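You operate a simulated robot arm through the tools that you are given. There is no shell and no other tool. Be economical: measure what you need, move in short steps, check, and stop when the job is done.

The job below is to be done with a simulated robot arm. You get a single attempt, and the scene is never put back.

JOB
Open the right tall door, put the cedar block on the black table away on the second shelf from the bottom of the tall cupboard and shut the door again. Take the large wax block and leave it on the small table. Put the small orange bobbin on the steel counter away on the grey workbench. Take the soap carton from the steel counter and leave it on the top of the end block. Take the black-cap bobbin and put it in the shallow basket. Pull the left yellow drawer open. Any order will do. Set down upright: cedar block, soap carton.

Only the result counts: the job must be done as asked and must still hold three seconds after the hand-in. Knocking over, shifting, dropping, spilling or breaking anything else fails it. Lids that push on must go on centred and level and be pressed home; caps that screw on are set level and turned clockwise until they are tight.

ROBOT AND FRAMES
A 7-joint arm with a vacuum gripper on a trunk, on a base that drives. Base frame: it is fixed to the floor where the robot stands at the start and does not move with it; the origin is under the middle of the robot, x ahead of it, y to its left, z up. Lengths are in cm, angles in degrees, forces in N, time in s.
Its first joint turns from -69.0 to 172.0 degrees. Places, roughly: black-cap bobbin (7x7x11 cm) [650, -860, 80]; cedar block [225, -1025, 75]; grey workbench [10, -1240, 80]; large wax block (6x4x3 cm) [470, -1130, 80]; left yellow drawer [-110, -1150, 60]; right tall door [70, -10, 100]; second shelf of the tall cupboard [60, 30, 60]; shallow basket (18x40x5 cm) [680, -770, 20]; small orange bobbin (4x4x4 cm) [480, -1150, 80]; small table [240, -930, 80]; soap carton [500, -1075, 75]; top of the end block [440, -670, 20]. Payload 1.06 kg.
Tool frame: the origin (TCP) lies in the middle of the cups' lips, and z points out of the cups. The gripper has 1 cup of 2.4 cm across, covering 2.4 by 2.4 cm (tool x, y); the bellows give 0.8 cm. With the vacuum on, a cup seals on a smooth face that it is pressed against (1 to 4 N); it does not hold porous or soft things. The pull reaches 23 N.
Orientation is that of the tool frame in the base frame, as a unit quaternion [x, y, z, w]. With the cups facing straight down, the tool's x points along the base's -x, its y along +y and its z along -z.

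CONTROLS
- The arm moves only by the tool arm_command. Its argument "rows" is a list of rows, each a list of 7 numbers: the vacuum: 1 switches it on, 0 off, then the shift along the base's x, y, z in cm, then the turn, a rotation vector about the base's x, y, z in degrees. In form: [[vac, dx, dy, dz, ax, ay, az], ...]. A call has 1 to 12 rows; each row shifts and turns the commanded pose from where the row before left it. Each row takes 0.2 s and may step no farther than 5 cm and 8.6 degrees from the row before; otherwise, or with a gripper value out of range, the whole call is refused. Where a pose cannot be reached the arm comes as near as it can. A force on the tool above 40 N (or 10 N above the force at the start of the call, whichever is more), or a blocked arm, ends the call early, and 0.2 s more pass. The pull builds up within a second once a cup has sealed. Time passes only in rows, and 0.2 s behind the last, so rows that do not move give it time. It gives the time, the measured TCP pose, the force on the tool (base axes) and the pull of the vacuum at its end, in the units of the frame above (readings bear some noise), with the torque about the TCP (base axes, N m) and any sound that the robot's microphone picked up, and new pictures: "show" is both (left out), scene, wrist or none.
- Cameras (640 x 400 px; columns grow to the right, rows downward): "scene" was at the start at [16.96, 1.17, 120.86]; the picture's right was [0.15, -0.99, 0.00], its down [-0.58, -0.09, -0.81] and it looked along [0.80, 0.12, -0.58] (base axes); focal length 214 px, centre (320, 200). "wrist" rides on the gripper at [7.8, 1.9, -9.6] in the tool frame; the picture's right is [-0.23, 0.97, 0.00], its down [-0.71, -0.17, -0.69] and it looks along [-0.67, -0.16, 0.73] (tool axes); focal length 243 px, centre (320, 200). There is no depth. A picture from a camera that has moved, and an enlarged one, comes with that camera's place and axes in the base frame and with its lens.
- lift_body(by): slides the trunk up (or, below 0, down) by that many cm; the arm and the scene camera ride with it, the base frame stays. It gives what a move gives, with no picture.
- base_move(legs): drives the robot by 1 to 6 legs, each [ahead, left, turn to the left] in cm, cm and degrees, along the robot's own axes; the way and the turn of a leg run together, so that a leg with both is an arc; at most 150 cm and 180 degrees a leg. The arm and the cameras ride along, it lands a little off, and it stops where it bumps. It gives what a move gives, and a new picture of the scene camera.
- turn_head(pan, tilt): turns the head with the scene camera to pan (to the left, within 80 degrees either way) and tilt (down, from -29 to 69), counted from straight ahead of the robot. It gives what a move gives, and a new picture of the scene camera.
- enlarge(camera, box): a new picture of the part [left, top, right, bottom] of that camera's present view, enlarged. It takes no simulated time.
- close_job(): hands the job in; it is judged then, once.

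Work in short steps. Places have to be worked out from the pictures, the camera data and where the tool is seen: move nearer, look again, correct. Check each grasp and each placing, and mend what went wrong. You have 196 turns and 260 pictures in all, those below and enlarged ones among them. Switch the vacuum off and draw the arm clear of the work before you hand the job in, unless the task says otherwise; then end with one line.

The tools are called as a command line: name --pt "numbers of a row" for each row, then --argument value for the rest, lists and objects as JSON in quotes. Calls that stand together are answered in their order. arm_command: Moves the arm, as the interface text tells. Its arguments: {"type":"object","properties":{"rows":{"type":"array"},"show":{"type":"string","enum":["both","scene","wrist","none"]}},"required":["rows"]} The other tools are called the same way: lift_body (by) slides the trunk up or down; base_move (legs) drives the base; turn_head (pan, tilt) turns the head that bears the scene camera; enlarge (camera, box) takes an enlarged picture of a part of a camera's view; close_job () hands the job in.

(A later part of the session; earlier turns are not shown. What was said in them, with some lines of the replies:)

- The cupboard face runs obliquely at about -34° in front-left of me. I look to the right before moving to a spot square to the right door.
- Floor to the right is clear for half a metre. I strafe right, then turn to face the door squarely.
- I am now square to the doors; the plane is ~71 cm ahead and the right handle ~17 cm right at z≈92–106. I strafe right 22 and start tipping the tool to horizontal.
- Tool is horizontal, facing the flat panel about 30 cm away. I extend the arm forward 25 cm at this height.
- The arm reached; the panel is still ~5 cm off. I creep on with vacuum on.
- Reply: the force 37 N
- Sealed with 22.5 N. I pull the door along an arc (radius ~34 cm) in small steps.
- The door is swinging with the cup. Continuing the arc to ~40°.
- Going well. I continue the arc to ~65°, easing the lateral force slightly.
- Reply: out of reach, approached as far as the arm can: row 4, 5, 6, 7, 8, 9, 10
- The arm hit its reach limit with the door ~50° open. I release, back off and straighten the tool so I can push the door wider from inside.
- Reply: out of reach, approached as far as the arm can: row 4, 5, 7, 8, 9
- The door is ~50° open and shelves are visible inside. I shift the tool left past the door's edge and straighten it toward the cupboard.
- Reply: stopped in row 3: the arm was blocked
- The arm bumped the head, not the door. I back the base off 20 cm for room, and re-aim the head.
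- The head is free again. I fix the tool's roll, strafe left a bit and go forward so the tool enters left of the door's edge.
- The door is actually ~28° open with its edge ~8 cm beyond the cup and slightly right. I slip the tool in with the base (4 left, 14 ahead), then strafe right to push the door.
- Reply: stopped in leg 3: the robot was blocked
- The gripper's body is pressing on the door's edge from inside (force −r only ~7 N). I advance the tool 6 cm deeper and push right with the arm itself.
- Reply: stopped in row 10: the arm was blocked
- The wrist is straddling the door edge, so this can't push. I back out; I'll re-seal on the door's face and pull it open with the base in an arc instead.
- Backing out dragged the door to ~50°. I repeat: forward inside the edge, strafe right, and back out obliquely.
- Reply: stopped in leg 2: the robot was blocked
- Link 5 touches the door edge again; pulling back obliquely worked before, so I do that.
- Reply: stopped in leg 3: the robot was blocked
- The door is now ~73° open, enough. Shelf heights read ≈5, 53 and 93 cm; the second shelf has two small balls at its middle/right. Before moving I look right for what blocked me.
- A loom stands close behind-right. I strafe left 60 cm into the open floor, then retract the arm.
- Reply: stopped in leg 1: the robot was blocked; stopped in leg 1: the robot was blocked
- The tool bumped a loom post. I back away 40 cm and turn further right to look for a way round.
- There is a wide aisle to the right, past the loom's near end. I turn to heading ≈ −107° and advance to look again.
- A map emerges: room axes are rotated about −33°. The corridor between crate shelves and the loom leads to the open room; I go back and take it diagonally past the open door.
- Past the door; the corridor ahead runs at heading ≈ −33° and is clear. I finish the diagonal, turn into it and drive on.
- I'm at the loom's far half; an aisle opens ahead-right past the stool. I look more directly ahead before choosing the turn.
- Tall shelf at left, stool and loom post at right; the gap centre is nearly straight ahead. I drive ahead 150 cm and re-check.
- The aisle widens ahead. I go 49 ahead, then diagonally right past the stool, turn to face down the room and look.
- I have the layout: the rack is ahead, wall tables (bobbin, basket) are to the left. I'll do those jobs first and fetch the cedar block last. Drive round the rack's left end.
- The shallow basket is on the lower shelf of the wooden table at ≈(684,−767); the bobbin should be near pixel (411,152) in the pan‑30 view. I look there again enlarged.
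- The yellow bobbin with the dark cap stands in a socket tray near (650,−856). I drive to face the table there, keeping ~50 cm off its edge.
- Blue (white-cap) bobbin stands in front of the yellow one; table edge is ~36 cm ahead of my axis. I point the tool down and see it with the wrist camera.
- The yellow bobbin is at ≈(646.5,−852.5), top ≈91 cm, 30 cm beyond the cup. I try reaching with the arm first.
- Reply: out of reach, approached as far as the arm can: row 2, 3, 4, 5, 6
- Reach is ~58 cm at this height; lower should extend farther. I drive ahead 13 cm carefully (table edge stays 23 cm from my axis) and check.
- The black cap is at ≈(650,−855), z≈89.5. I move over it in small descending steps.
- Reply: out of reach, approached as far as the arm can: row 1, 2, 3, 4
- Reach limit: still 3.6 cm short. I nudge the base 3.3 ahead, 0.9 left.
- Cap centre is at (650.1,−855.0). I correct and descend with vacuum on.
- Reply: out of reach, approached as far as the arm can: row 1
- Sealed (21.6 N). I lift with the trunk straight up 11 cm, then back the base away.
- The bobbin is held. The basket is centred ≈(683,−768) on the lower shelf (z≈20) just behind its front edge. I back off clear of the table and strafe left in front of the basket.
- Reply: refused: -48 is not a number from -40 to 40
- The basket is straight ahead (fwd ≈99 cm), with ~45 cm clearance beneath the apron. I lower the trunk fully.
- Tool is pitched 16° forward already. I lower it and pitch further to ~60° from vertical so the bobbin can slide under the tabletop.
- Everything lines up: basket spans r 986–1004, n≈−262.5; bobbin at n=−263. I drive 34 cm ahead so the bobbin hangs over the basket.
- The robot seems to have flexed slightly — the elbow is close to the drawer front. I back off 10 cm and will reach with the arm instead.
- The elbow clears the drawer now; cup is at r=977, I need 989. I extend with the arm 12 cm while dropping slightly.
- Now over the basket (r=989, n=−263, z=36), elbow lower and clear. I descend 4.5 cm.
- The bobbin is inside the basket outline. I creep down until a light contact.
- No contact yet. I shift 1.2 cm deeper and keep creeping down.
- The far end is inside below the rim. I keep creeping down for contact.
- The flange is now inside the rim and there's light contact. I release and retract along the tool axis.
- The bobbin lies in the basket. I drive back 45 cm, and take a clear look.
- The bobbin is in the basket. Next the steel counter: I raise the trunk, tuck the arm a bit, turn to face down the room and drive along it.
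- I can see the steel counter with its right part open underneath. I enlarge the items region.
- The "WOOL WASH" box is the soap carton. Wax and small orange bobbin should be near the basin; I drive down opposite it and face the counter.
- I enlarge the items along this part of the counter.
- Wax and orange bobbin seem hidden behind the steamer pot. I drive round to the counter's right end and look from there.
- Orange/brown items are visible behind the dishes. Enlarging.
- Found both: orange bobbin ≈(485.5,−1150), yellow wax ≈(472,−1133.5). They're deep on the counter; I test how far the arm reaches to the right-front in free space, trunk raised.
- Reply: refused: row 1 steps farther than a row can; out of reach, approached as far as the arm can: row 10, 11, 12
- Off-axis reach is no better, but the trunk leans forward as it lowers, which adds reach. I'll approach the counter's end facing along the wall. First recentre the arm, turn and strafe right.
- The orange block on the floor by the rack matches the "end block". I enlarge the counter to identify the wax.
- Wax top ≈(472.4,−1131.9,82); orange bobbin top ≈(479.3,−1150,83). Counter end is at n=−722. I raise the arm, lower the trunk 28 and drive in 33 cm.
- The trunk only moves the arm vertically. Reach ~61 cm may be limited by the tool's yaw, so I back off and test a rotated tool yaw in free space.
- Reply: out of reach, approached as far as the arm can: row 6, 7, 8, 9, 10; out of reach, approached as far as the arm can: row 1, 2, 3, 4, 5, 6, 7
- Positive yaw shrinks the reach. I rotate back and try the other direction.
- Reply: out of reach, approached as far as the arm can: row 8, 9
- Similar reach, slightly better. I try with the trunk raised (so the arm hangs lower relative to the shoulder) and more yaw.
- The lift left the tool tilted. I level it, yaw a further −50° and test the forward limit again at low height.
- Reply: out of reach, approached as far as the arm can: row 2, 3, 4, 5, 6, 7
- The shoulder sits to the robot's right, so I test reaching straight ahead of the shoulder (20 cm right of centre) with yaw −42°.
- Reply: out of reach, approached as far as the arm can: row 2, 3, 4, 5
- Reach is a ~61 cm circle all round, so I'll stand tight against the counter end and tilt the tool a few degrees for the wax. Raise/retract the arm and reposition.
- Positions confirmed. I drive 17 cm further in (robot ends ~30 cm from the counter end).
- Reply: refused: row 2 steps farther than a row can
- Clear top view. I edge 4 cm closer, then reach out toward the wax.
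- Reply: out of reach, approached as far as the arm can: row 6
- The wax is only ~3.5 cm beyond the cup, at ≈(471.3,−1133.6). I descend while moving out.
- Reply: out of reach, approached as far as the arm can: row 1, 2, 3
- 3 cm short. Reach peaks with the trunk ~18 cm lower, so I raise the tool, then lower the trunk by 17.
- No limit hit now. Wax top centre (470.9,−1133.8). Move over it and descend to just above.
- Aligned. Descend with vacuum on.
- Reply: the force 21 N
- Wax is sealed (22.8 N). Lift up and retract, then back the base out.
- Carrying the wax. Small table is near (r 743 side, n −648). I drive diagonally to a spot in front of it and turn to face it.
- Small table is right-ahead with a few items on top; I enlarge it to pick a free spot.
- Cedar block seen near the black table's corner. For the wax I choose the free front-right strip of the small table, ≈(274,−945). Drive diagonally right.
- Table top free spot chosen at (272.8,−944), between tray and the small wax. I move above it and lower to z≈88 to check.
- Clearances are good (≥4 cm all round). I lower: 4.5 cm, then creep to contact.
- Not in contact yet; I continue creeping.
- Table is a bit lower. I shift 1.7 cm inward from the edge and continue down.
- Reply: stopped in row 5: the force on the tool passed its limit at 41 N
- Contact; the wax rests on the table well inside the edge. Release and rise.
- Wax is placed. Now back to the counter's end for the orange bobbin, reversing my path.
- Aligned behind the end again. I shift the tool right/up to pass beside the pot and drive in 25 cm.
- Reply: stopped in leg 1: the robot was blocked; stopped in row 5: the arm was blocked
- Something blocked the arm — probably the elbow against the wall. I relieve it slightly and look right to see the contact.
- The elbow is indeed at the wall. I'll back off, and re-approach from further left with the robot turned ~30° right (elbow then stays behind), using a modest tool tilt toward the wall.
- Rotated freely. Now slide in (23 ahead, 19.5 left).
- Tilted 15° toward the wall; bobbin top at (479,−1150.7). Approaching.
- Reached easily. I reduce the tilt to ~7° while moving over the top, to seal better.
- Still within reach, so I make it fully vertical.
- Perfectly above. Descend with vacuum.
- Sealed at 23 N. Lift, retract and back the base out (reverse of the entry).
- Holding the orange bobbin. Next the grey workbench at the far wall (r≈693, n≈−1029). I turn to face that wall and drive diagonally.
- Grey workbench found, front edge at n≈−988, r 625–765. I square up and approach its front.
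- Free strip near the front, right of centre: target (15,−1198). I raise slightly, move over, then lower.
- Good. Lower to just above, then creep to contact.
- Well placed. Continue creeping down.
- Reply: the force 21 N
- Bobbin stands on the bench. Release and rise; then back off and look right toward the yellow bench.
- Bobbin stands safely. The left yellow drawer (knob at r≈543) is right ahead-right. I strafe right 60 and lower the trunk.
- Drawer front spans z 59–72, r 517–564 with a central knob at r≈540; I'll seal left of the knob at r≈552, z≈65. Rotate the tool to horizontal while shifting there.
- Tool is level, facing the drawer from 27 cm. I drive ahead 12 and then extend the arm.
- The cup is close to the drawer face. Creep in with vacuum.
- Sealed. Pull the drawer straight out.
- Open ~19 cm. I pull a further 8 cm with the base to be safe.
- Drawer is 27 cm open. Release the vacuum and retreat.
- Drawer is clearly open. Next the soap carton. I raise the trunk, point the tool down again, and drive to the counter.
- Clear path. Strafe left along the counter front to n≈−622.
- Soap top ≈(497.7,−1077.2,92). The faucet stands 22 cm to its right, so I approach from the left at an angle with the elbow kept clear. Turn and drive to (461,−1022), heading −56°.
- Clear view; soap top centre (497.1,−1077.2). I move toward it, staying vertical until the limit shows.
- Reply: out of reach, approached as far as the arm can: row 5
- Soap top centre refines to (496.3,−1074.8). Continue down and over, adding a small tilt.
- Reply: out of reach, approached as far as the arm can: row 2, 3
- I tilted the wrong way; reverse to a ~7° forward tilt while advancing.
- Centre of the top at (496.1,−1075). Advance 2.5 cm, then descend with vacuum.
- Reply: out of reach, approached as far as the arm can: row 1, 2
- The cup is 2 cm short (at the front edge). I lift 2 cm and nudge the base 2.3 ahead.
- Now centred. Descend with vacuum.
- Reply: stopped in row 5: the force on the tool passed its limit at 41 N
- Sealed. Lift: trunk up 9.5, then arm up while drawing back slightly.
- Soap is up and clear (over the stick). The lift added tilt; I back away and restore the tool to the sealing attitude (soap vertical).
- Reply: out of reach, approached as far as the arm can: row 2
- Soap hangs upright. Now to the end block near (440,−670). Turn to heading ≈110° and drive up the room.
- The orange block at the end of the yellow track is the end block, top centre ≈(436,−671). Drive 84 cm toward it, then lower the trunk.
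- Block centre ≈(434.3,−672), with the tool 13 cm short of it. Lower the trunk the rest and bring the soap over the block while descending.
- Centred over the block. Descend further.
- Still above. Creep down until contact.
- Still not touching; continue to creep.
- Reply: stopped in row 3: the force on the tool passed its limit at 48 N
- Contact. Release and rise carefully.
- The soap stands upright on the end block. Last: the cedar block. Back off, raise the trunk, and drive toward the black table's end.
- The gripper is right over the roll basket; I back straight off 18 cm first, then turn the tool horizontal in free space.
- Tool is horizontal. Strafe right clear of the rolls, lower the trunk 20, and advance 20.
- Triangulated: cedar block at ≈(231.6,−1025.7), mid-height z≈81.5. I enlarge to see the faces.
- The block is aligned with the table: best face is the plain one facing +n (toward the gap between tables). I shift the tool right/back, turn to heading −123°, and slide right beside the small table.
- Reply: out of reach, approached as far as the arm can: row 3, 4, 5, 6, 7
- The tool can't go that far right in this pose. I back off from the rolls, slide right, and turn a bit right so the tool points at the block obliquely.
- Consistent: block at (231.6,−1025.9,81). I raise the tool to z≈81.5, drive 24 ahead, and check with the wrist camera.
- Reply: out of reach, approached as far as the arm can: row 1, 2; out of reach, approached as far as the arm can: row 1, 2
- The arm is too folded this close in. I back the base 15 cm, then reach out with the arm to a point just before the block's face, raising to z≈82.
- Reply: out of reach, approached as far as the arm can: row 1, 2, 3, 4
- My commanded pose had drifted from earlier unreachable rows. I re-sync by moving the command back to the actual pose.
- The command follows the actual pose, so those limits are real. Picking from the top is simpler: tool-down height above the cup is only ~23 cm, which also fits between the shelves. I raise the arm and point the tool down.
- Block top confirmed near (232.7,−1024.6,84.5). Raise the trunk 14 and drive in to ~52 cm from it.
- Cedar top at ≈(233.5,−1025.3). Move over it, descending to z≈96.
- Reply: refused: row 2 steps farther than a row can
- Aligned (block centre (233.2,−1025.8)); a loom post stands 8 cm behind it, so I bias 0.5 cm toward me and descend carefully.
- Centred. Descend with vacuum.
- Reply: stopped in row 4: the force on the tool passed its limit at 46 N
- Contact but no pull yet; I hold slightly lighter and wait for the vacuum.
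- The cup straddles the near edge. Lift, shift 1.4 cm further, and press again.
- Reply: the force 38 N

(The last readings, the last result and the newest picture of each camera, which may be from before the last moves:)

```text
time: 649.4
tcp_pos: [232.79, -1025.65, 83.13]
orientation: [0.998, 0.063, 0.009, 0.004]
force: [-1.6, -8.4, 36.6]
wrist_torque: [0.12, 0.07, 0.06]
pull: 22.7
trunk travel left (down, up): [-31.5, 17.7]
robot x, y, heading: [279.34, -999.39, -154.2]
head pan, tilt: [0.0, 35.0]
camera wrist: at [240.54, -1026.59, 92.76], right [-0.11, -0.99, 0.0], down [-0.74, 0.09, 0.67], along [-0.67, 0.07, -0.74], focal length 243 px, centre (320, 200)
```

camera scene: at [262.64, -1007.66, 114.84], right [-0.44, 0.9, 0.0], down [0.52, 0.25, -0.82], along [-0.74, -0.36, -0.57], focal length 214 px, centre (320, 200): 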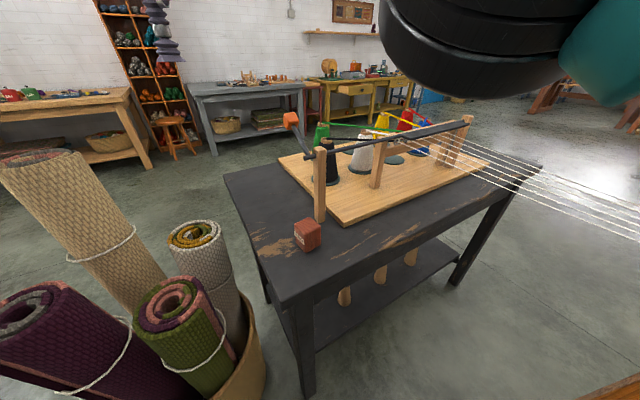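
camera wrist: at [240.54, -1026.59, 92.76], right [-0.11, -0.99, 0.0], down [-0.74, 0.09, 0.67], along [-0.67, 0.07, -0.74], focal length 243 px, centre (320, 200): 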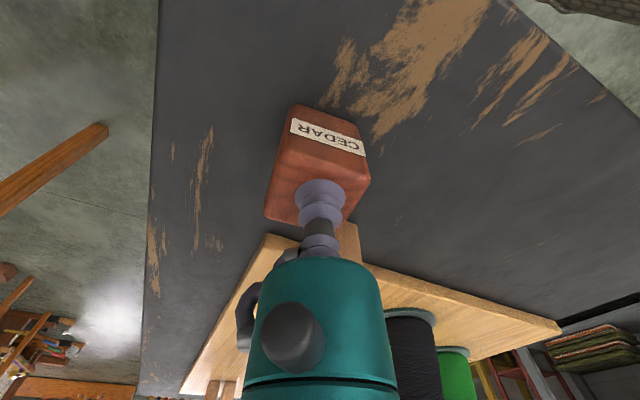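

Sealed at 22.7 N. Lift straight up, then draw back toward me.

arm_command --pt "1 0 0 2 0 0 0" --pt "1 0.3 0 4 0 0 0" --pt "1 0.5 0 4 0 0 0" --pt "1 1 0.5 4 0 0 0" --pt "1 2 1 4 0 0 0" --pt "1 3 1 3 0 0 0" --pt "1 3 2 2 0 0 0" --show "scene"

```text
time: 651.0
tcp_pos: [242.16, -1020.99, 105.58]
orientation: [0.998, 0.062, 0.011, 0.002]
force: [-0.1, 0.4, -1.2]
wrist_torque: [-0.01, -0.03, 0.03]
pull: 22.8
trunk travel left (down, up): [-31.5, 17.7]
robot x, y, heading: [279.23, -999.39, -154.0]
head pan, tilt: [0.0, 35.0]
camera scene: at [262.68, -1007.62, 114.85], right [-0.44, 0.9, 0.0], down [0.52, 0.25, -0.82], along [-0.74, -0.36, -0.57], focal length 214 px, centre (320, 200)
```

scene: 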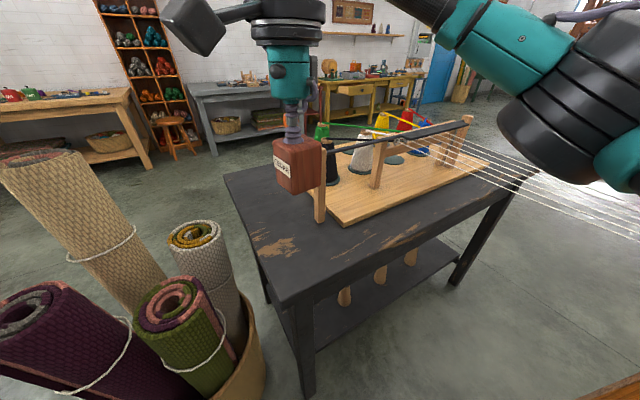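

Cedar is held. Now the long way back. I'll retrace my verified route with the same heading (−33.5°), driving in reverse. First out of the tables and up the room.

base_move --legs '[[-25, -11, 0], [-58, 73, 0], [0, 0, 120.5], [0, 122, 0], [0, 122, 0], [0, 122, 0]]'

```text
time: 695.8
tcp_pos: [619.42, -737.73, 105.6]
orientation: [0.428, 0.904, 0.005, -0.009]
force: [0.2, -1.0, -0.2]
wrist_torque: [0.01, 0.01, 0.0]
pull: 22.9
trunk travel left (down, up): [-31.5, 17.7]
robot x, y, heading: [581.01, -717.56, -31.7]
head pan, tilt: [0.0, 35.0]
camera scene: at [597.03, -727.56, 114.85], right [-0.53, -0.85, 0.0], down [-0.49, 0.3, -0.82], along [0.7, -0.43, -0.57], focal length 214 px, centre (320, 200)
```

scene: 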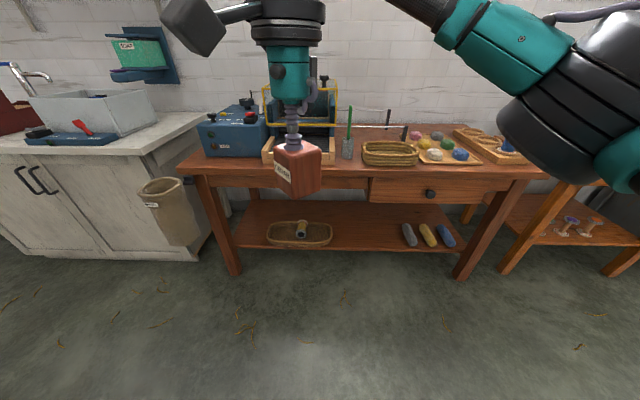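

On track (r=881, n=−278); the bobbin is still in its basket. Continue: left 128, then reverse diagonally to the stool gap.

base_move --legs '[[0, 0, -1.8], [0, 128, 0], [-97, 33, 0], [-97, 33, 0], [-80, 24, 0]]'

```text
time: 721.7
tcp_pos: [505.27, -405.42, 105.48]
orientation: [0.431, 0.902, 0.006, -0.009]
force: [0.4, -0.4, -0.1]
wrist_torque: [0.02, 0.02, 0.0]
pull: 22.6
trunk travel left (down, up): [-31.5, 17.7]
robot x, y, heading: [467.51, -384.88, -32.3]
head pan, tilt: [0.0, 35.0]
camera scene: at [482.88, -395.11, 114.85], right [-0.53, -0.85, 0.0], down [-0.49, 0.31, -0.82], along [0.69, -0.44, -0.57], focal length 214 px, centre (320, 200)
```

scene: 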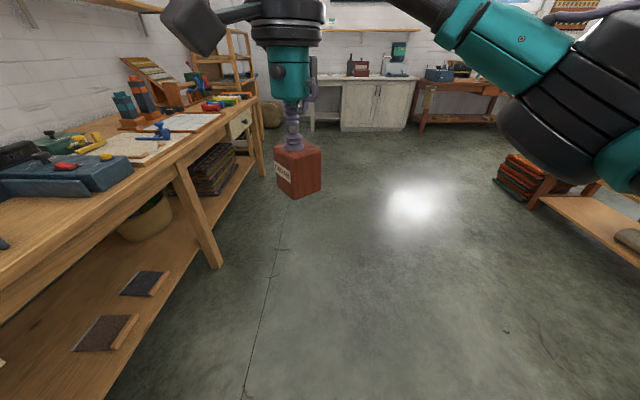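

At the stool gap now. Thread it as before, then into the corridor.

base_move --legs '[[-11, 6, -1.2], [-30, 37, 0], [-50, 2, 0]]'

```text
time: 728.9
tcp_pos: [453.51, -319.24, 105.6]
orientation: [0.447, 0.894, 0.006, -0.009]
force: [-0.6, 0.2, -0.9]
wrist_torque: [0.0, -0.01, 0.01]
pull: 23.0
trunk travel left (down, up): [-31.5, 17.7]
robot x, y, heading: [415.98, -297.43, -34.1]
head pan, tilt: [0.0, 35.0]
camera scene: at [431.38, -308.12, 114.85], right [-0.56, -0.83, 0.0], down [-0.47, 0.32, -0.82], along [0.68, -0.46, -0.57], focal length 214 px, centre (320, 200)
```

scene: 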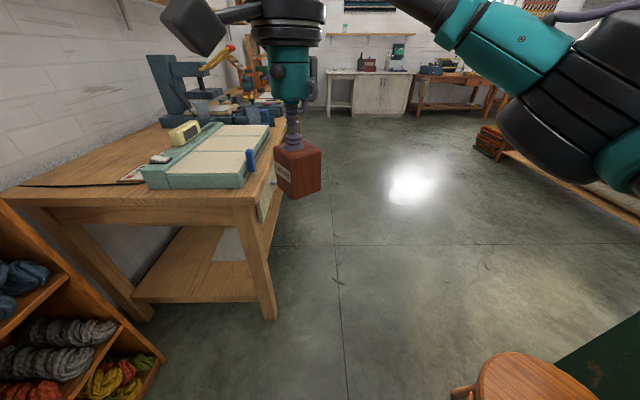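

Matches my outbound position. Reverse down the corridor.

base_move --legs '[[-139, 2.4, 0], [-129, 3, 0], [-122, 3, 0]]'

```text
time: 747.9
tcp_pos: [132.49, -88.93, 105.58]
orientation: [0.427, 0.904, 0.006, -0.009]
force: [0.0, 0.4, -0.4]
wrist_torque: [0.03, 0.04, 0.0]
pull: 22.7
trunk travel left (down, up): [-31.5, 17.7]
robot x, y, heading: [94.11, -69.3, -31.8]
head pan, tilt: [0.0, 35.0]
camera scene: at [109.96, -78.7, 114.85], right [-0.53, -0.85, 0.0], down [-0.49, 0.3, -0.82], along [0.7, -0.43, -0.57], focal length 214 px, centre (320, 200)
```

scene: 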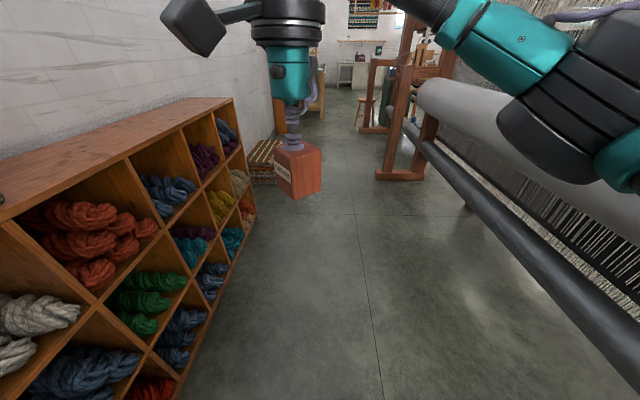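

Right spot. Turn to heading 12.5° and reverse past the door as on the way out.

base_move --legs '[[0, 0, 44.3], [-50, -2, 0], [-58, -1, 0]]'

turn_head --pan 45 --tilt 35

```text
time: 755.7
tcp_pos: [33.61, -83.5, 105.4]
orientation: [0.037, 0.999, 0.002, -0.01]
force: [0.7, -0.2, 0.3]
wrist_torque: [0.02, -0.01, -0.04]
pull: 22.9
trunk travel left (down, up): [-31.5, 17.7]
robot x, y, heading: [-6.88, -97.33, 14.5]
head pan, tilt: [0.0, 35.0]
camera scene: at [10.75, -92.85, 114.85], right [0.25, -0.97, 0.0], down [-0.55, -0.15, -0.82], along [0.79, 0.21, -0.57], focal length 214 px, centre (320, 200)
```

scene: 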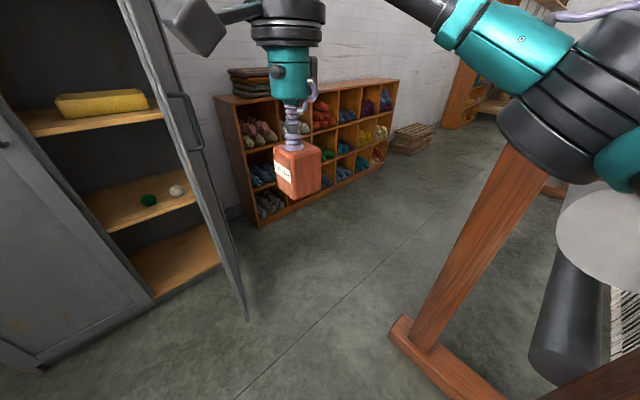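

```text
time: 756.8
tcp_pos: [33.77, -83.5, 105.6]
orientation: [0.037, 0.999, 0.002, -0.011]
force: [0.3, -1.3, -0.2]
wrist_torque: [0.01, -0.02, 0.0]
pull: 23.1
trunk travel left (down, up): [-31.5, 17.7]
robot x, y, heading: [-7.04, -97.39, 14.8]
head pan, tilt: [45.0, 35.0]
camera scene: at [6.71, -87.48, 114.85], right [0.86, -0.51, 0.0], down [-0.29, -0.49, -0.82], along [0.41, 0.71, -0.57], focal length 214 px, centre (320, 200)
```

scene: 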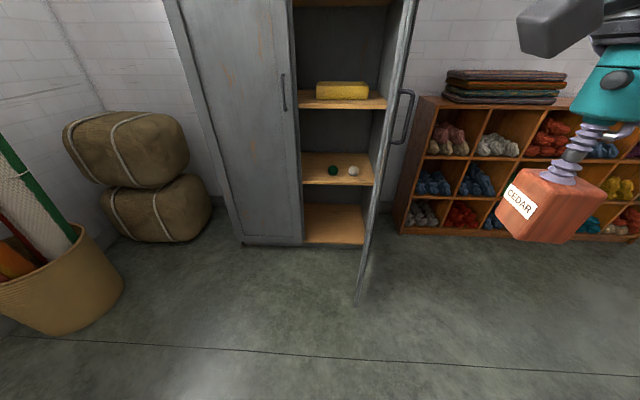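

Excellent view: second shelf top ≈55 cm, next shelf's underside ≈93; free spot left of the green ball at ≈(62,8.7). I turn and move to in front of the left part, clear of the door, and lower the trunk.

base_move --legs '[[0, 0, 24.7], [33, 29, 0]]'

lift_body --by -22

arm_command --pt "1 0 0 -4 0 0 0" --pt "1 0 0 -4 0 0 0" --pt "1 0 0 -4 0 0 0" --pt "1 0 0 -4 0 0 0" --pt "1 0 0 -1.5 0 0 0" --show "none"

turn_head --pan 10 --tilt 25

```text
time: 761.2
tcp_pos: [32.19, -25.03, 105.52]
orientation: [-0.172, 0.985, -0.001, -0.012]
force: [-0.4, 0.4, -0.8]
wrist_torque: [0.0, -0.03, 0.03]
pull: 23.1
trunk travel left (down, up): [-31.5, 17.7]
robot x, y, heading: [0.8, -54.53, 38.6]
head pan, tilt: [45.0, 35.0]
camera scene: at [9.11, -39.66, 114.85], right [0.99, -0.11, 0.0], down [-0.06, -0.57, -0.82], along [0.09, 0.81, -0.57], focal length 214 px, centre (320, 200)
```

scene: 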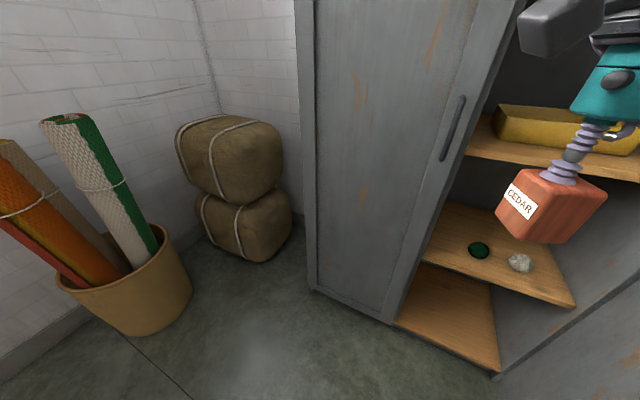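

```text
time: 763.5
tcp_pos: [32.35, -25.07, 83.42]
orientation: [-0.173, 0.985, 0.0, -0.01]
force: [-0.4, -0.2, -1.3]
wrist_torque: [-0.02, 0.03, 0.02]
pull: 23.1
trunk travel left (down, up): [-9.5, 39.7]
robot x, y, heading: [0.63, -54.62, 38.5]
head pan, tilt: [45.0, 35.0]
```

```text
time: 764.7
tcp_pos: [31.84, -24.83, 66.11]
orientation: [-0.173, 0.985, 0.0, -0.012]
force: [-1.3, 0.0, -1.3]
wrist_torque: [-0.04, 0.01, 0.01]
pull: 23.4
trunk travel left (down, up): [-9.5, 39.7]
robot x, y, heading: [0.64, -54.39, 38.9]
head pan, tilt: [45.0, 35.0]
```

```text
time: 765.7
tcp_pos: [31.93, -24.88, 66.31]
orientation: [-0.172, 0.985, -0.001, -0.012]
force: [0.5, -0.8, -0.2]
wrist_torque: [-0.01, 0.03, 0.0]
pull: 23.3
trunk travel left (down, up): [-9.5, 39.7]
robot x, y, heading: [0.28, -54.55, 38.6]
head pan, tilt: [10.0, 25.0]
camera scene: at [19.4, -37.35, 93.01], right [0.75, -0.66, 0.0], down [-0.28, -0.32, -0.91], along [0.6, 0.68, -0.42], focal length 214 px, centre (320, 200)
```

scene: 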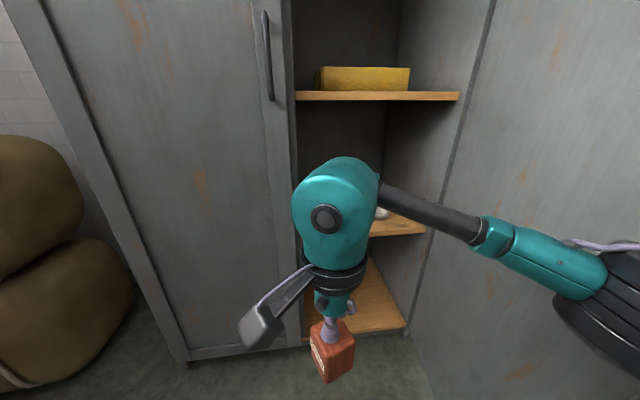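

The elbow is near the door edge. I move left and forward together, stopping before the front plane.

base_move --legs '[[0, 6, 0], [22, 6, 0]]'

arm_command --pt "1 3.2 -1.7 0 0 0 0" --pt "1 3.2 -1.7 0 0 0 0" --pt "1 3.2 -1.7 0 0 0 0" --show "both"

```text
time: 768.3
tcp_pos: [41.1, -1.27, 66.14]
orientation: [-0.179, 0.984, 0.0, -0.011]
force: [-0.3, 0.1, -0.1]
wrist_torque: [0.03, -0.01, -0.02]
pull: 22.9
trunk travel left (down, up): [-9.5, 39.7]
robot x, y, heading: [9.8, -30.76, 39.7]
head pan, tilt: [10.0, 25.0]
camera scene: at [28.74, -13.79, 93.01], right [0.76, -0.65, 0.0], down [-0.27, -0.32, -0.91], along [0.59, 0.69, -0.42], focal length 214 px, centre (320, 200)
```

scene: 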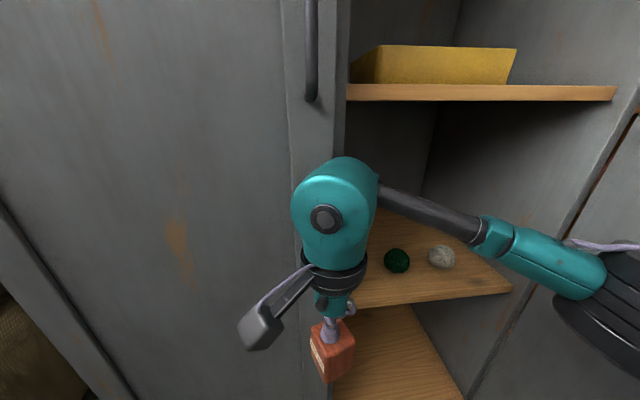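

```text
time: 769.1
tcp_pos: [50.76, -6.06, 66.45]
orientation: [-0.179, 0.984, 0.0, -0.01]
force: [0.7, 0.4, -0.4]
wrist_torque: [0.01, 0.0, 0.01]
pull: 23.0
trunk travel left (down, up): [-9.5, 39.7]
robot x, y, heading: [10.05, -31.08, 39.2]
head pan, tilt: [10.0, 25.0]
camera scene: at [28.74, -13.78, 93.01], right [0.76, -0.65, 0.0], down [-0.27, -0.32, -0.91], along [0.59, 0.69, -0.42], focal length 214 px, centre (320, 200)
camera wrist: at [42.95, -7.11, 76.16], right [-0.12, 0.99, 0.0], down [0.74, 0.09, 0.67], along [0.66, 0.08, -0.74], focal length 243 px, centre (320, 200)
```

scene: 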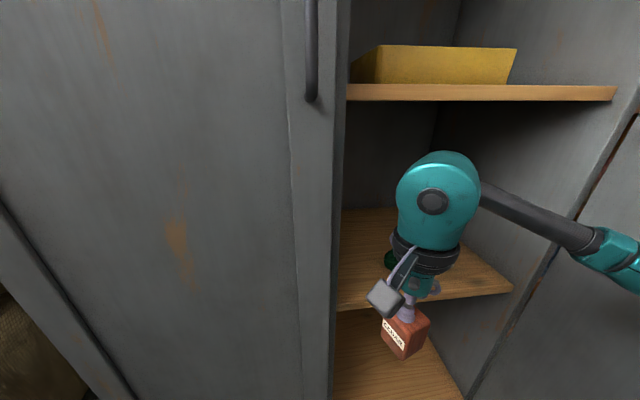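
wrist: 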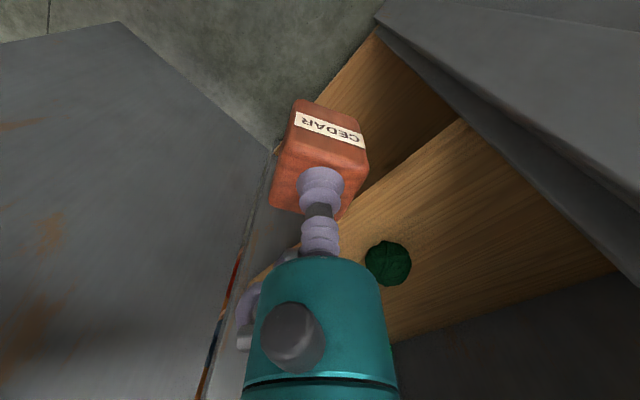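

Shelf front plane n≈34; green ball at r≈55.5. I nudge the tool 1.8 right, then drive 12 cm straight in.

arm_command --pt "1 1.5 -1.0 0 0 0 0" --show "none"

base_move --legs '[[11.5, 3.6, 0]]'

```text
time: 769.5
tcp_pos: [52.16, -7.26, 66.4]
orientation: [-0.179, 0.984, 0.0, -0.012]
force: [0.0, 0.0, -0.8]
wrist_torque: [-0.01, 0.01, -0.02]
pull: 23.0
trunk travel left (down, up): [-9.5, 39.7]
robot x, y, heading: [9.69, -31.23, 39.5]
head pan, tilt: [10.0, 25.0]
```

```text
time: 770.7
tcp_pos: [58.67, 2.77, 66.39]
orientation: [-0.179, 0.984, 0.0, -0.01]
force: [-0.7, 0.4, -0.5]
wrist_torque: [0.03, 0.04, 0.0]
pull: 22.8
trunk travel left (down, up): [-9.5, 39.7]
robot x, y, heading: [16.38, -21.08, 39.5]
head pan, tilt: [10.0, 25.0]
camera scene: at [35.26, -3.81, 93.01], right [0.76, -0.65, 0.0], down [-0.27, -0.32, -0.91], along [0.59, 0.69, -0.42], focal length 214 px, centre (320, 200)
```

scene: 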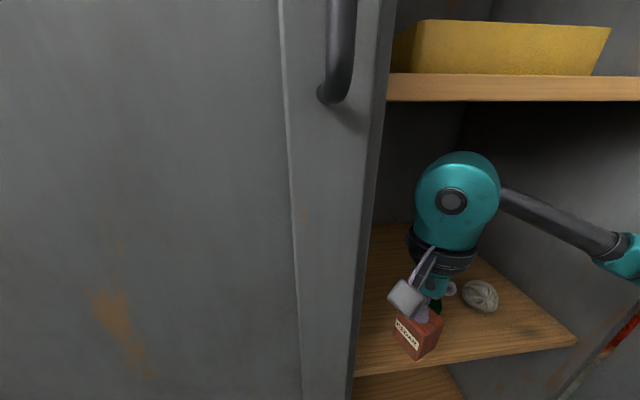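

Over the shelf edge with clearances. Extend 7 cm further in.

arm_command --pt "1 1.4 2.1 0 0 0 0" --pt "1 1.4 2.1 0 0 0 0" --pt "1 1.1 1.7 0 0 0 0" --show "both"

```text
time: 771.5
tcp_pos: [62.59, 8.76, 66.23]
orientation: [-0.181, 0.984, 0.0, -0.011]
force: [0.1, -0.5, 0.3]
wrist_torque: [0.04, -0.02, 0.01]
pull: 23.3
trunk travel left (down, up): [-9.5, 39.7]
robot x, y, heading: [16.83, -20.92, 39.4]
head pan, tilt: [10.0, 25.0]
camera scene: at [35.27, -3.81, 93.01], right [0.76, -0.65, 0.0], down [-0.27, -0.32, -0.91], along [0.59, 0.69, -0.42], focal length 214 px, centre (320, 200)
camera wrist: at [54.86, 7.73, 76.14], right [-0.12, 0.99, 0.0], down [0.74, 0.09, 0.67], along [0.66, 0.08, -0.74], focal length 243 px, centre (320, 200)
```

scene: 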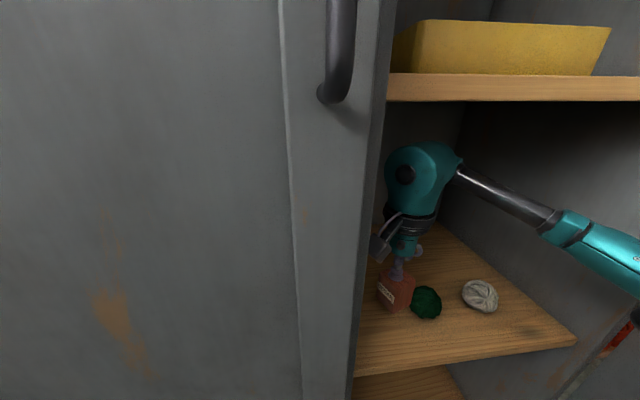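
wrist: 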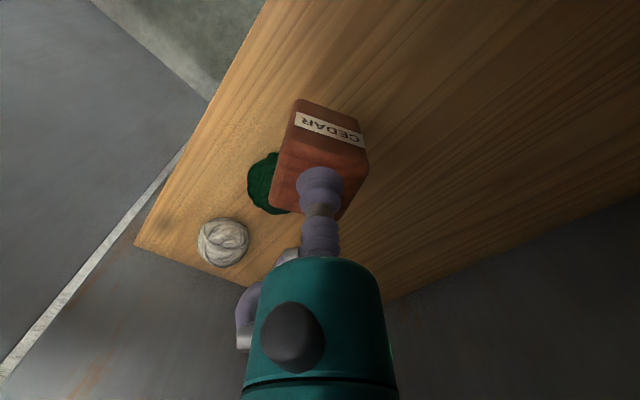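

Ball is ~3 cm from the block's outline; I shift 1.5 cm left and lower to contact.

arm_command --pt "1 -1.3 0.8 -1 0 0 0" --pt "1 0 0 -1.2 0 0 0" --pt "1 0 0 -0.8 0 0 0" --pt "1 0 0 -0.6 0 0 0" --pt "1 0 0 -0.5 0 0 0" --pt "1 0 0 -0.5 0 0 0" --show "none"

```text
time: 772.9
tcp_pos: [61.3, 9.36, 61.69]
orientation: [-0.18, 0.984, 0.0, -0.012]
force: [2.2, 0.1, 0.4]
wrist_torque: [-0.06, 0.25, 0.0]
pull: 23.0
trunk travel left (down, up): [-9.5, 39.7]
robot x, y, heading: [17.01, -21.25, 39.4]
head pan, tilt: [10.0, 25.0]
```

Light contact starting. A little more.

arm_command --pt "1 0 0 -0.3 0 0 0" --pt "1 0 0 -0.3 0 0 0" --pt "1 0 0 0 0 0 0" --show "both"

```text
time: 773.7
tcp_pos: [61.31, 9.49, 61.0]
orientation: [-0.179, 0.984, 0.0, -0.01]
force: [0.0, -0.1, 4.1]
wrist_torque: [-0.01, 0.36, 0.06]
pull: 22.4
trunk travel left (down, up): [-9.5, 39.7]
robot x, y, heading: [16.68, -21.42, 39.5]
head pan, tilt: [10.0, 25.0]
camera scene: at [35.25, -3.82, 93.02], right [0.76, -0.65, 0.0], down [-0.27, -0.32, -0.91], along [0.59, 0.69, -0.42], focal length 214 px, centre (320, 200)
camera wrist: at [53.53, 8.42, 70.77], right [-0.12, 0.99, 0.0], down [0.74, 0.09, 0.67], along [0.66, 0.08, -0.74], focal length 243 px, centre (320, 200)
```

scene: 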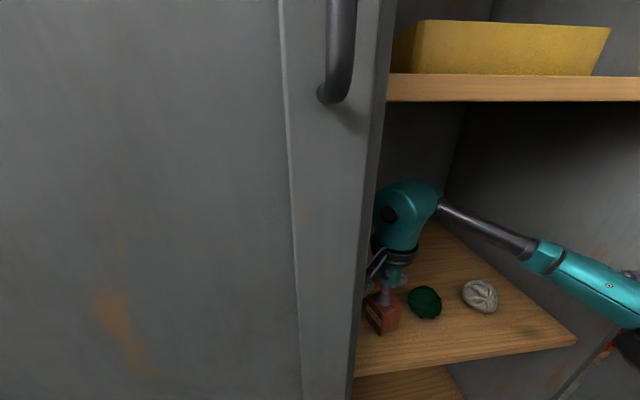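
wrist: 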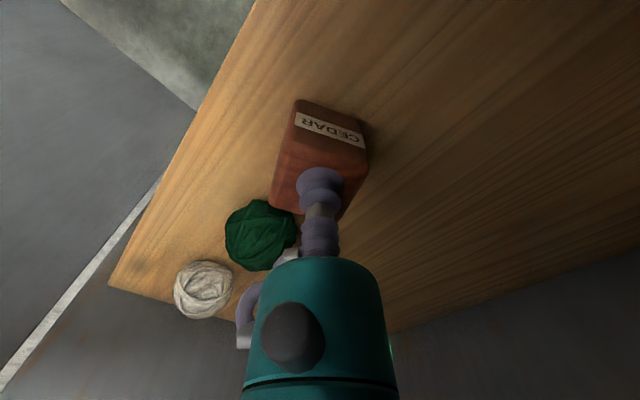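

Block is on the shelf, clear of the ball. Press a hair more, release, and rise.

arm_command --pt "1 0 0 -0.3 0 0 0" --pt "0 0 0 0 0 0 0" --pt "0 0 0 0 0 0 0" --pt "0 0 0 0 0 0 0" --pt "0 0 0 0.5 0 0 0" --pt "0 0 0 1.5 0 0 0" --pt "0 0 0 2.5 0 0 0" --pt "0 0 0 1 0 0 0" --show "wrist"

```text
time: 775.5
tcp_pos: [61.27, 9.54, 66.18]
orientation: [-0.178, 0.984, -0.001, -0.011]
force: [6.8, -1.6, -4.9]
wrist_torque: [0.17, 0.35, 0.22]
pull: 0.1
trunk travel left (down, up): [-9.5, 39.7]
robot x, y, heading: [16.64, -20.74, 39.2]
head pan, tilt: [10.0, 25.0]
camera wrist: at [53.53, 8.44, 75.96], right [-0.12, 0.99, 0.0], down [0.74, 0.09, 0.67], along [0.66, 0.08, -0.74], focal length 243 px, centre (320, 200)
```

wrist: 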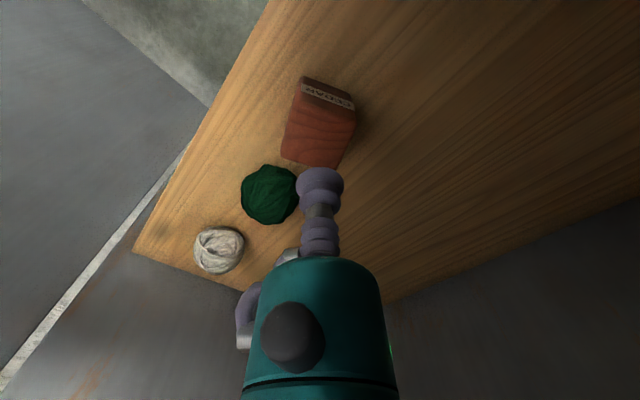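

Block stands upright. There's slight contact on the gripper (door edge); I move right a bit, then withdraw straight out.

arm_command --pt "0 1.2 -0.8 -0.5 0 0 0" --pt "0 0.5 -1.5 0 0 0 0" --pt "0 -1.0 -2.2 0 0 0 0" --pt "0 -1.4 -2.1 0 0 0 0" --pt "0 -1.4 -2.1 0 0 0 0" --pt "0 -1.4 -2.1 0 0 0 0" --pt "0 -1.4 -2.1 0 0 0 0" --show "none"

base_move --legs '[[-36, -6, 0]]'

```text
time: 777.1
tcp_pos: [56.36, -3.38, 65.86]
orientation: [-0.179, 0.984, 0.0, -0.01]
force: [0.4, 0.9, 0.3]
wrist_torque: [-0.01, -0.04, 0.01]
pull: 0.1
trunk travel left (down, up): [-9.5, 39.7]
robot x, y, heading: [17.01, -21.11, 39.3]
head pan, tilt: [10.0, 25.0]
```

```text
time: 779.4
tcp_pos: [32.93, -30.32, 65.83]
orientation: [-0.182, 0.983, -0.001, -0.01]
force: [0.1, -0.5, 0.1]
wrist_torque: [0.0, -0.01, 0.01]
pull: 0.1
trunk travel left (down, up): [-9.5, 39.7]
robot x, y, heading: [-6.78, -48.24, 39.7]
head pan, tilt: [10.0, 25.0]
camera scene: at [11.77, -30.96, 93.01], right [0.76, -0.65, 0.0], down [-0.27, -0.32, -0.91], along [0.59, 0.69, -0.42], focal length 214 px, centre (320, 200)
```

scene: 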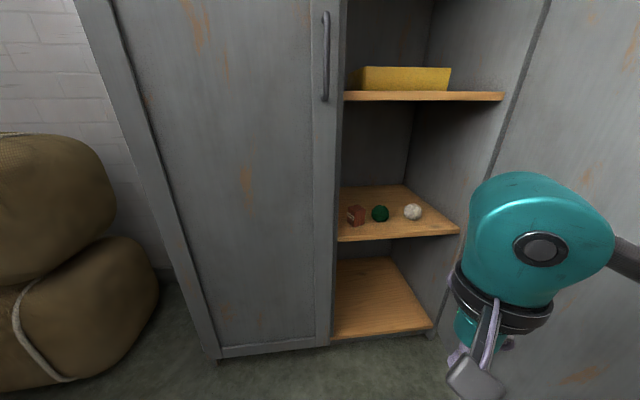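

Cedar stands upright on the second shelf. Now to shut the door I must get to its outer side: retrace behind the tip, then come up on the right of the door.

base_move --legs '[[-10, 0, 0], [-18, -33, 0], [0, 0, -27], [52, 0, 0]]'

turn_head --pan 35 --tilt 25

```text
time: 787.7
tcp_pos: [86.94, -80.97, 65.81]
orientation: [0.042, 0.999, 0.002, -0.01]
force: [-1.0, -0.2, -0.3]
wrist_torque: [-0.01, -0.05, -0.01]
pull: 0.0
trunk travel left (down, up): [-9.5, 39.7]
robot x, y, heading: [43.08, -79.97, 14.1]
head pan, tilt: [10.0, 25.0]
camera scene: at [67.69, -72.3, 93.01], right [0.41, -0.91, 0.0], down [-0.39, -0.17, -0.91], along [0.83, 0.37, -0.42], focal length 214 px, centre (320, 200)
```

scene: 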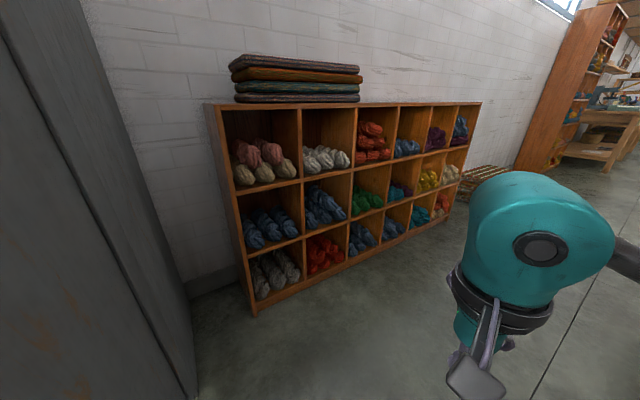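

```text
time: 788.5
tcp_pos: [87.0, -80.9, 65.82]
orientation: [0.043, 0.999, 0.002, -0.01]
force: [-0.3, 0.0, 0.3]
wrist_torque: [0.0, 0.0, -0.02]
pull: 0.0
trunk travel left (down, up): [-9.5, 39.7]
robot x, y, heading: [43.53, -79.82, 14.1]
head pan, tilt: [35.0, 25.0]
camera scene: at [65.32, -69.1, 93.01], right [0.75, -0.66, 0.0], down [-0.28, -0.32, -0.91], along [0.6, 0.68, -0.42], focal length 214 px, centre (320, 200)
```

scene: 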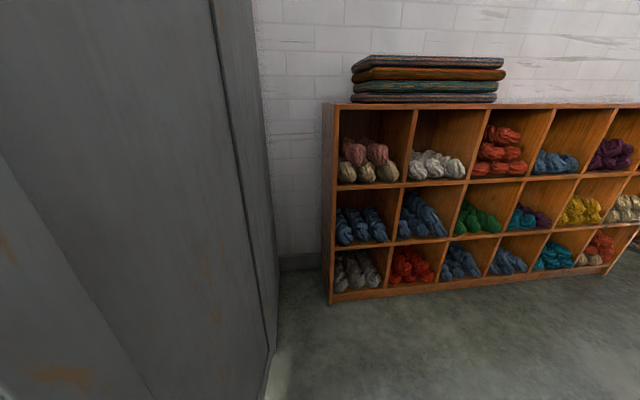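

I'm right of the door. Turn to face the cupboard and strafe left, pushing the door's outer face with the side of the gripper.

base_move --legs '[[0, 0, 42], [0, 30, 0]]'

turn_head --pan 0 --tilt 30

```text
time: 793.8
tcp_pos: [50.91, -34.51, 65.85]
orientation: [-0.323, 0.946, -0.002, -0.01]
force: [0.7, 0.0, -0.5]
wrist_torque: [0.06, -0.01, -0.06]
pull: 0.1
trunk travel left (down, up): [-9.5, 39.7]
robot x, y, heading: [17.96, -63.23, 56.7]
head pan, tilt: [35.0, 25.0]
camera scene: at [26.96, -40.36, 93.01], right [1.0, 0.03, 0.0], down [0.01, -0.42, -0.91], along [-0.02, 0.91, -0.42], focal length 214 px, centre (320, 200)
```

scene: 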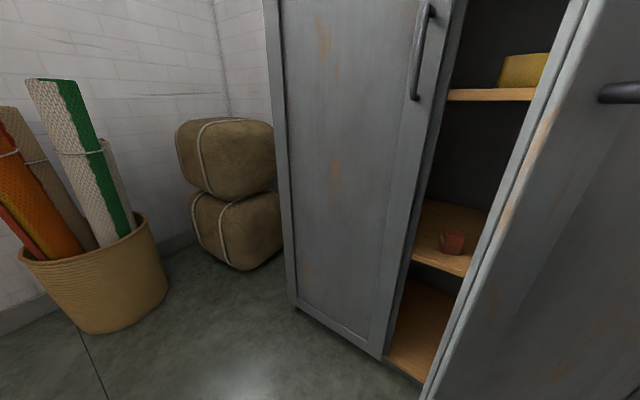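

```text
time: 794.8
tcp_pos: [50.94, -34.37, 65.85]
orientation: [-0.323, 0.946, -0.002, -0.01]
force: [1.3, 0.0, 0.3]
wrist_torque: [-0.03, -0.01, 0.02]
pull: 0.0
trunk travel left (down, up): [-9.5, 39.7]
robot x, y, heading: [18.07, -63.22, 56.7]
head pan, tilt: [0.0, 30.0]
camera scene: at [32.18, -42.01, 92.21], right [0.83, -0.55, 0.0], down [-0.28, -0.42, -0.87], along [0.48, 0.72, -0.5], focal length 214 px, centre (320, 200)
```

scene: 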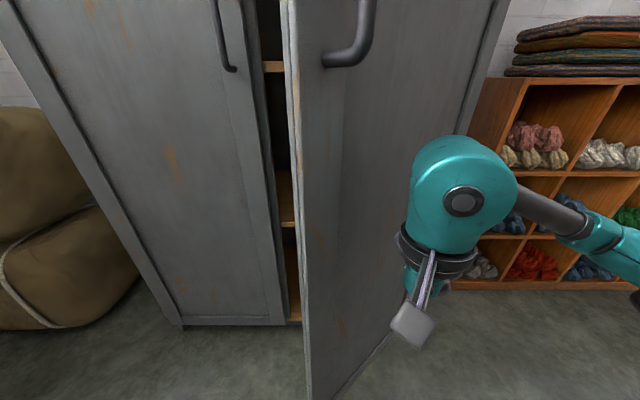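

The door is now ~30° open. Drive forward so the gripper pushes it nearly shut.

base_move --legs '[[24, 0, 0]]'

```text
time: 796.7
tcp_pos: [64.27, -14.14, 65.81]
orientation: [-0.333, 0.943, -0.003, -0.008]
force: [0.4, 0.9, 0.0]
wrist_torque: [-0.01, -0.03, -0.01]
pull: 0.0
trunk travel left (down, up): [-9.5, 39.7]
robot x, y, heading: [31.79, -42.33, 56.6]
head pan, tilt: [0.0, 30.0]
stopped in leg 1: the robot was blocked; the commanded pose is now the measured one
camera scene: at [45.85, -21.42, 92.29], right [0.83, -0.55, 0.0], down [-0.27, -0.41, -0.87], along [0.48, 0.72, -0.5], focal length 214 px, centre (320, 200)
```

scene: 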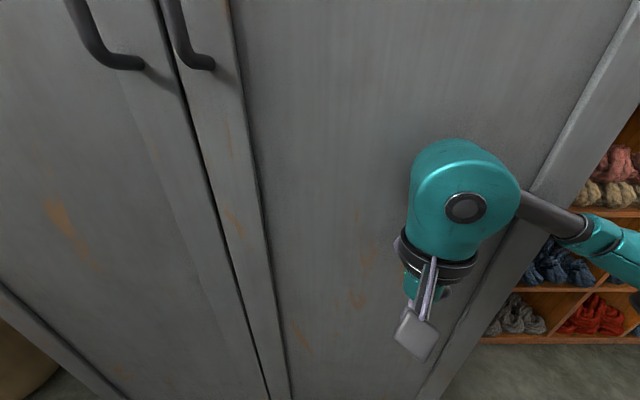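

The doors look flush. I press a little more with the arm and then verify from a distance.

arm_command --pt "0 0.55 0.83 0 0 0 0" --pt "0 0.55 0.83 0 0 0 0" --pt "0 0.55 0.83 0 0 0 0" --show "none"

base_move --legs '[[-35, 0, 0]]'

turn_head --pan 0 --tilt 15

```text
time: 797.7
tcp_pos: [64.53, -13.81, 65.6]
orientation: [-0.363, 0.932, -0.003, 0.001]
force: [1.0, -0.3, -0.6]
wrist_torque: [0.0, -0.01, -0.03]
pull: 0.1
trunk travel left (down, up): [-9.5, 39.7]
robot x, y, heading: [31.57, -42.5, 56.2]
head pan, tilt: [0.0, 30.0]
stopped in row 3: the arm was blocked; the commanded pose is now the measured one
```

```text
time: 800.0
tcp_pos: [45.99, -41.39, 65.15]
orientation: [-0.36, 0.933, -0.007, -0.004]
force: [-0.5, -0.5, -0.3]
wrist_torque: [-0.01, 0.02, 0.01]
pull: 0.0
trunk travel left (down, up): [-9.5, 39.7]
robot x, y, heading: [13.07, -70.79, 56.3]
head pan, tilt: [0.0, 30.0]
camera scene: at [27.03, -49.82, 92.21], right [0.83, -0.55, 0.0], down [-0.28, -0.42, -0.87], along [0.48, 0.72, -0.5], focal length 214 px, centre (320, 200)
```

scene: 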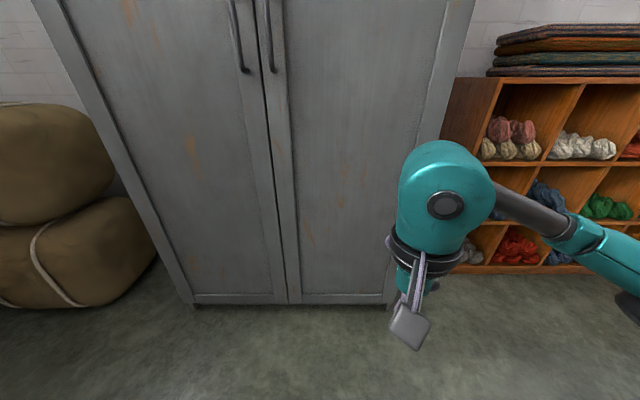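

```text
time: 800.7
tcp_pos: [45.85, -41.36, 65.11]
orientation: [-0.359, 0.933, -0.007, -0.003]
force: [0.5, 0.8, -0.2]
wrist_torque: [0.0, -0.01, 0.01]
pull: 0.0
trunk travel left (down, up): [-9.5, 39.7]
robot x, y, heading: [12.78, -70.79, 56.2]
head pan, tilt: [0.0, 15.0]
camera scene: at [27.19, -49.58, 94.63], right [0.83, -0.55, 0.0], down [-0.14, -0.22, -0.97], along [0.53, 0.8, -0.26], focal length 214 px, centre (320, 200)
```

scene: 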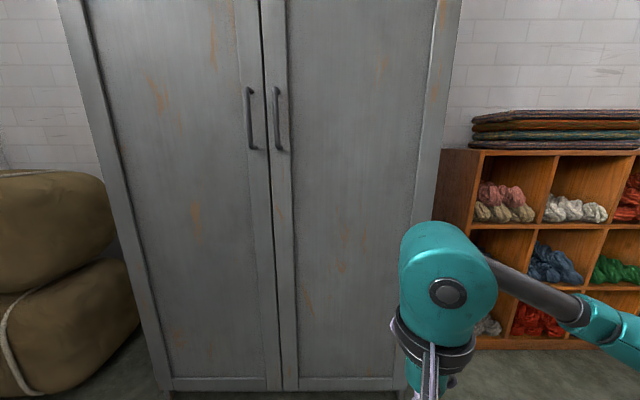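

Both doors are shut flush, everything else is placed, vacuum is off and the arm is clear. Handing in.

close_job

```text
The job is handed in.
```

All six parts of the job are done and handed in: the cedar block is upright on the second shelf with the door shut, the large wax block is on the small table, and the small orange bobbin is on the grey workbench. The soap carton is upright on the end block, the black-cap bobbin lies on its side in the shallow basket, and the left yellow drawer is open about 27 cm.
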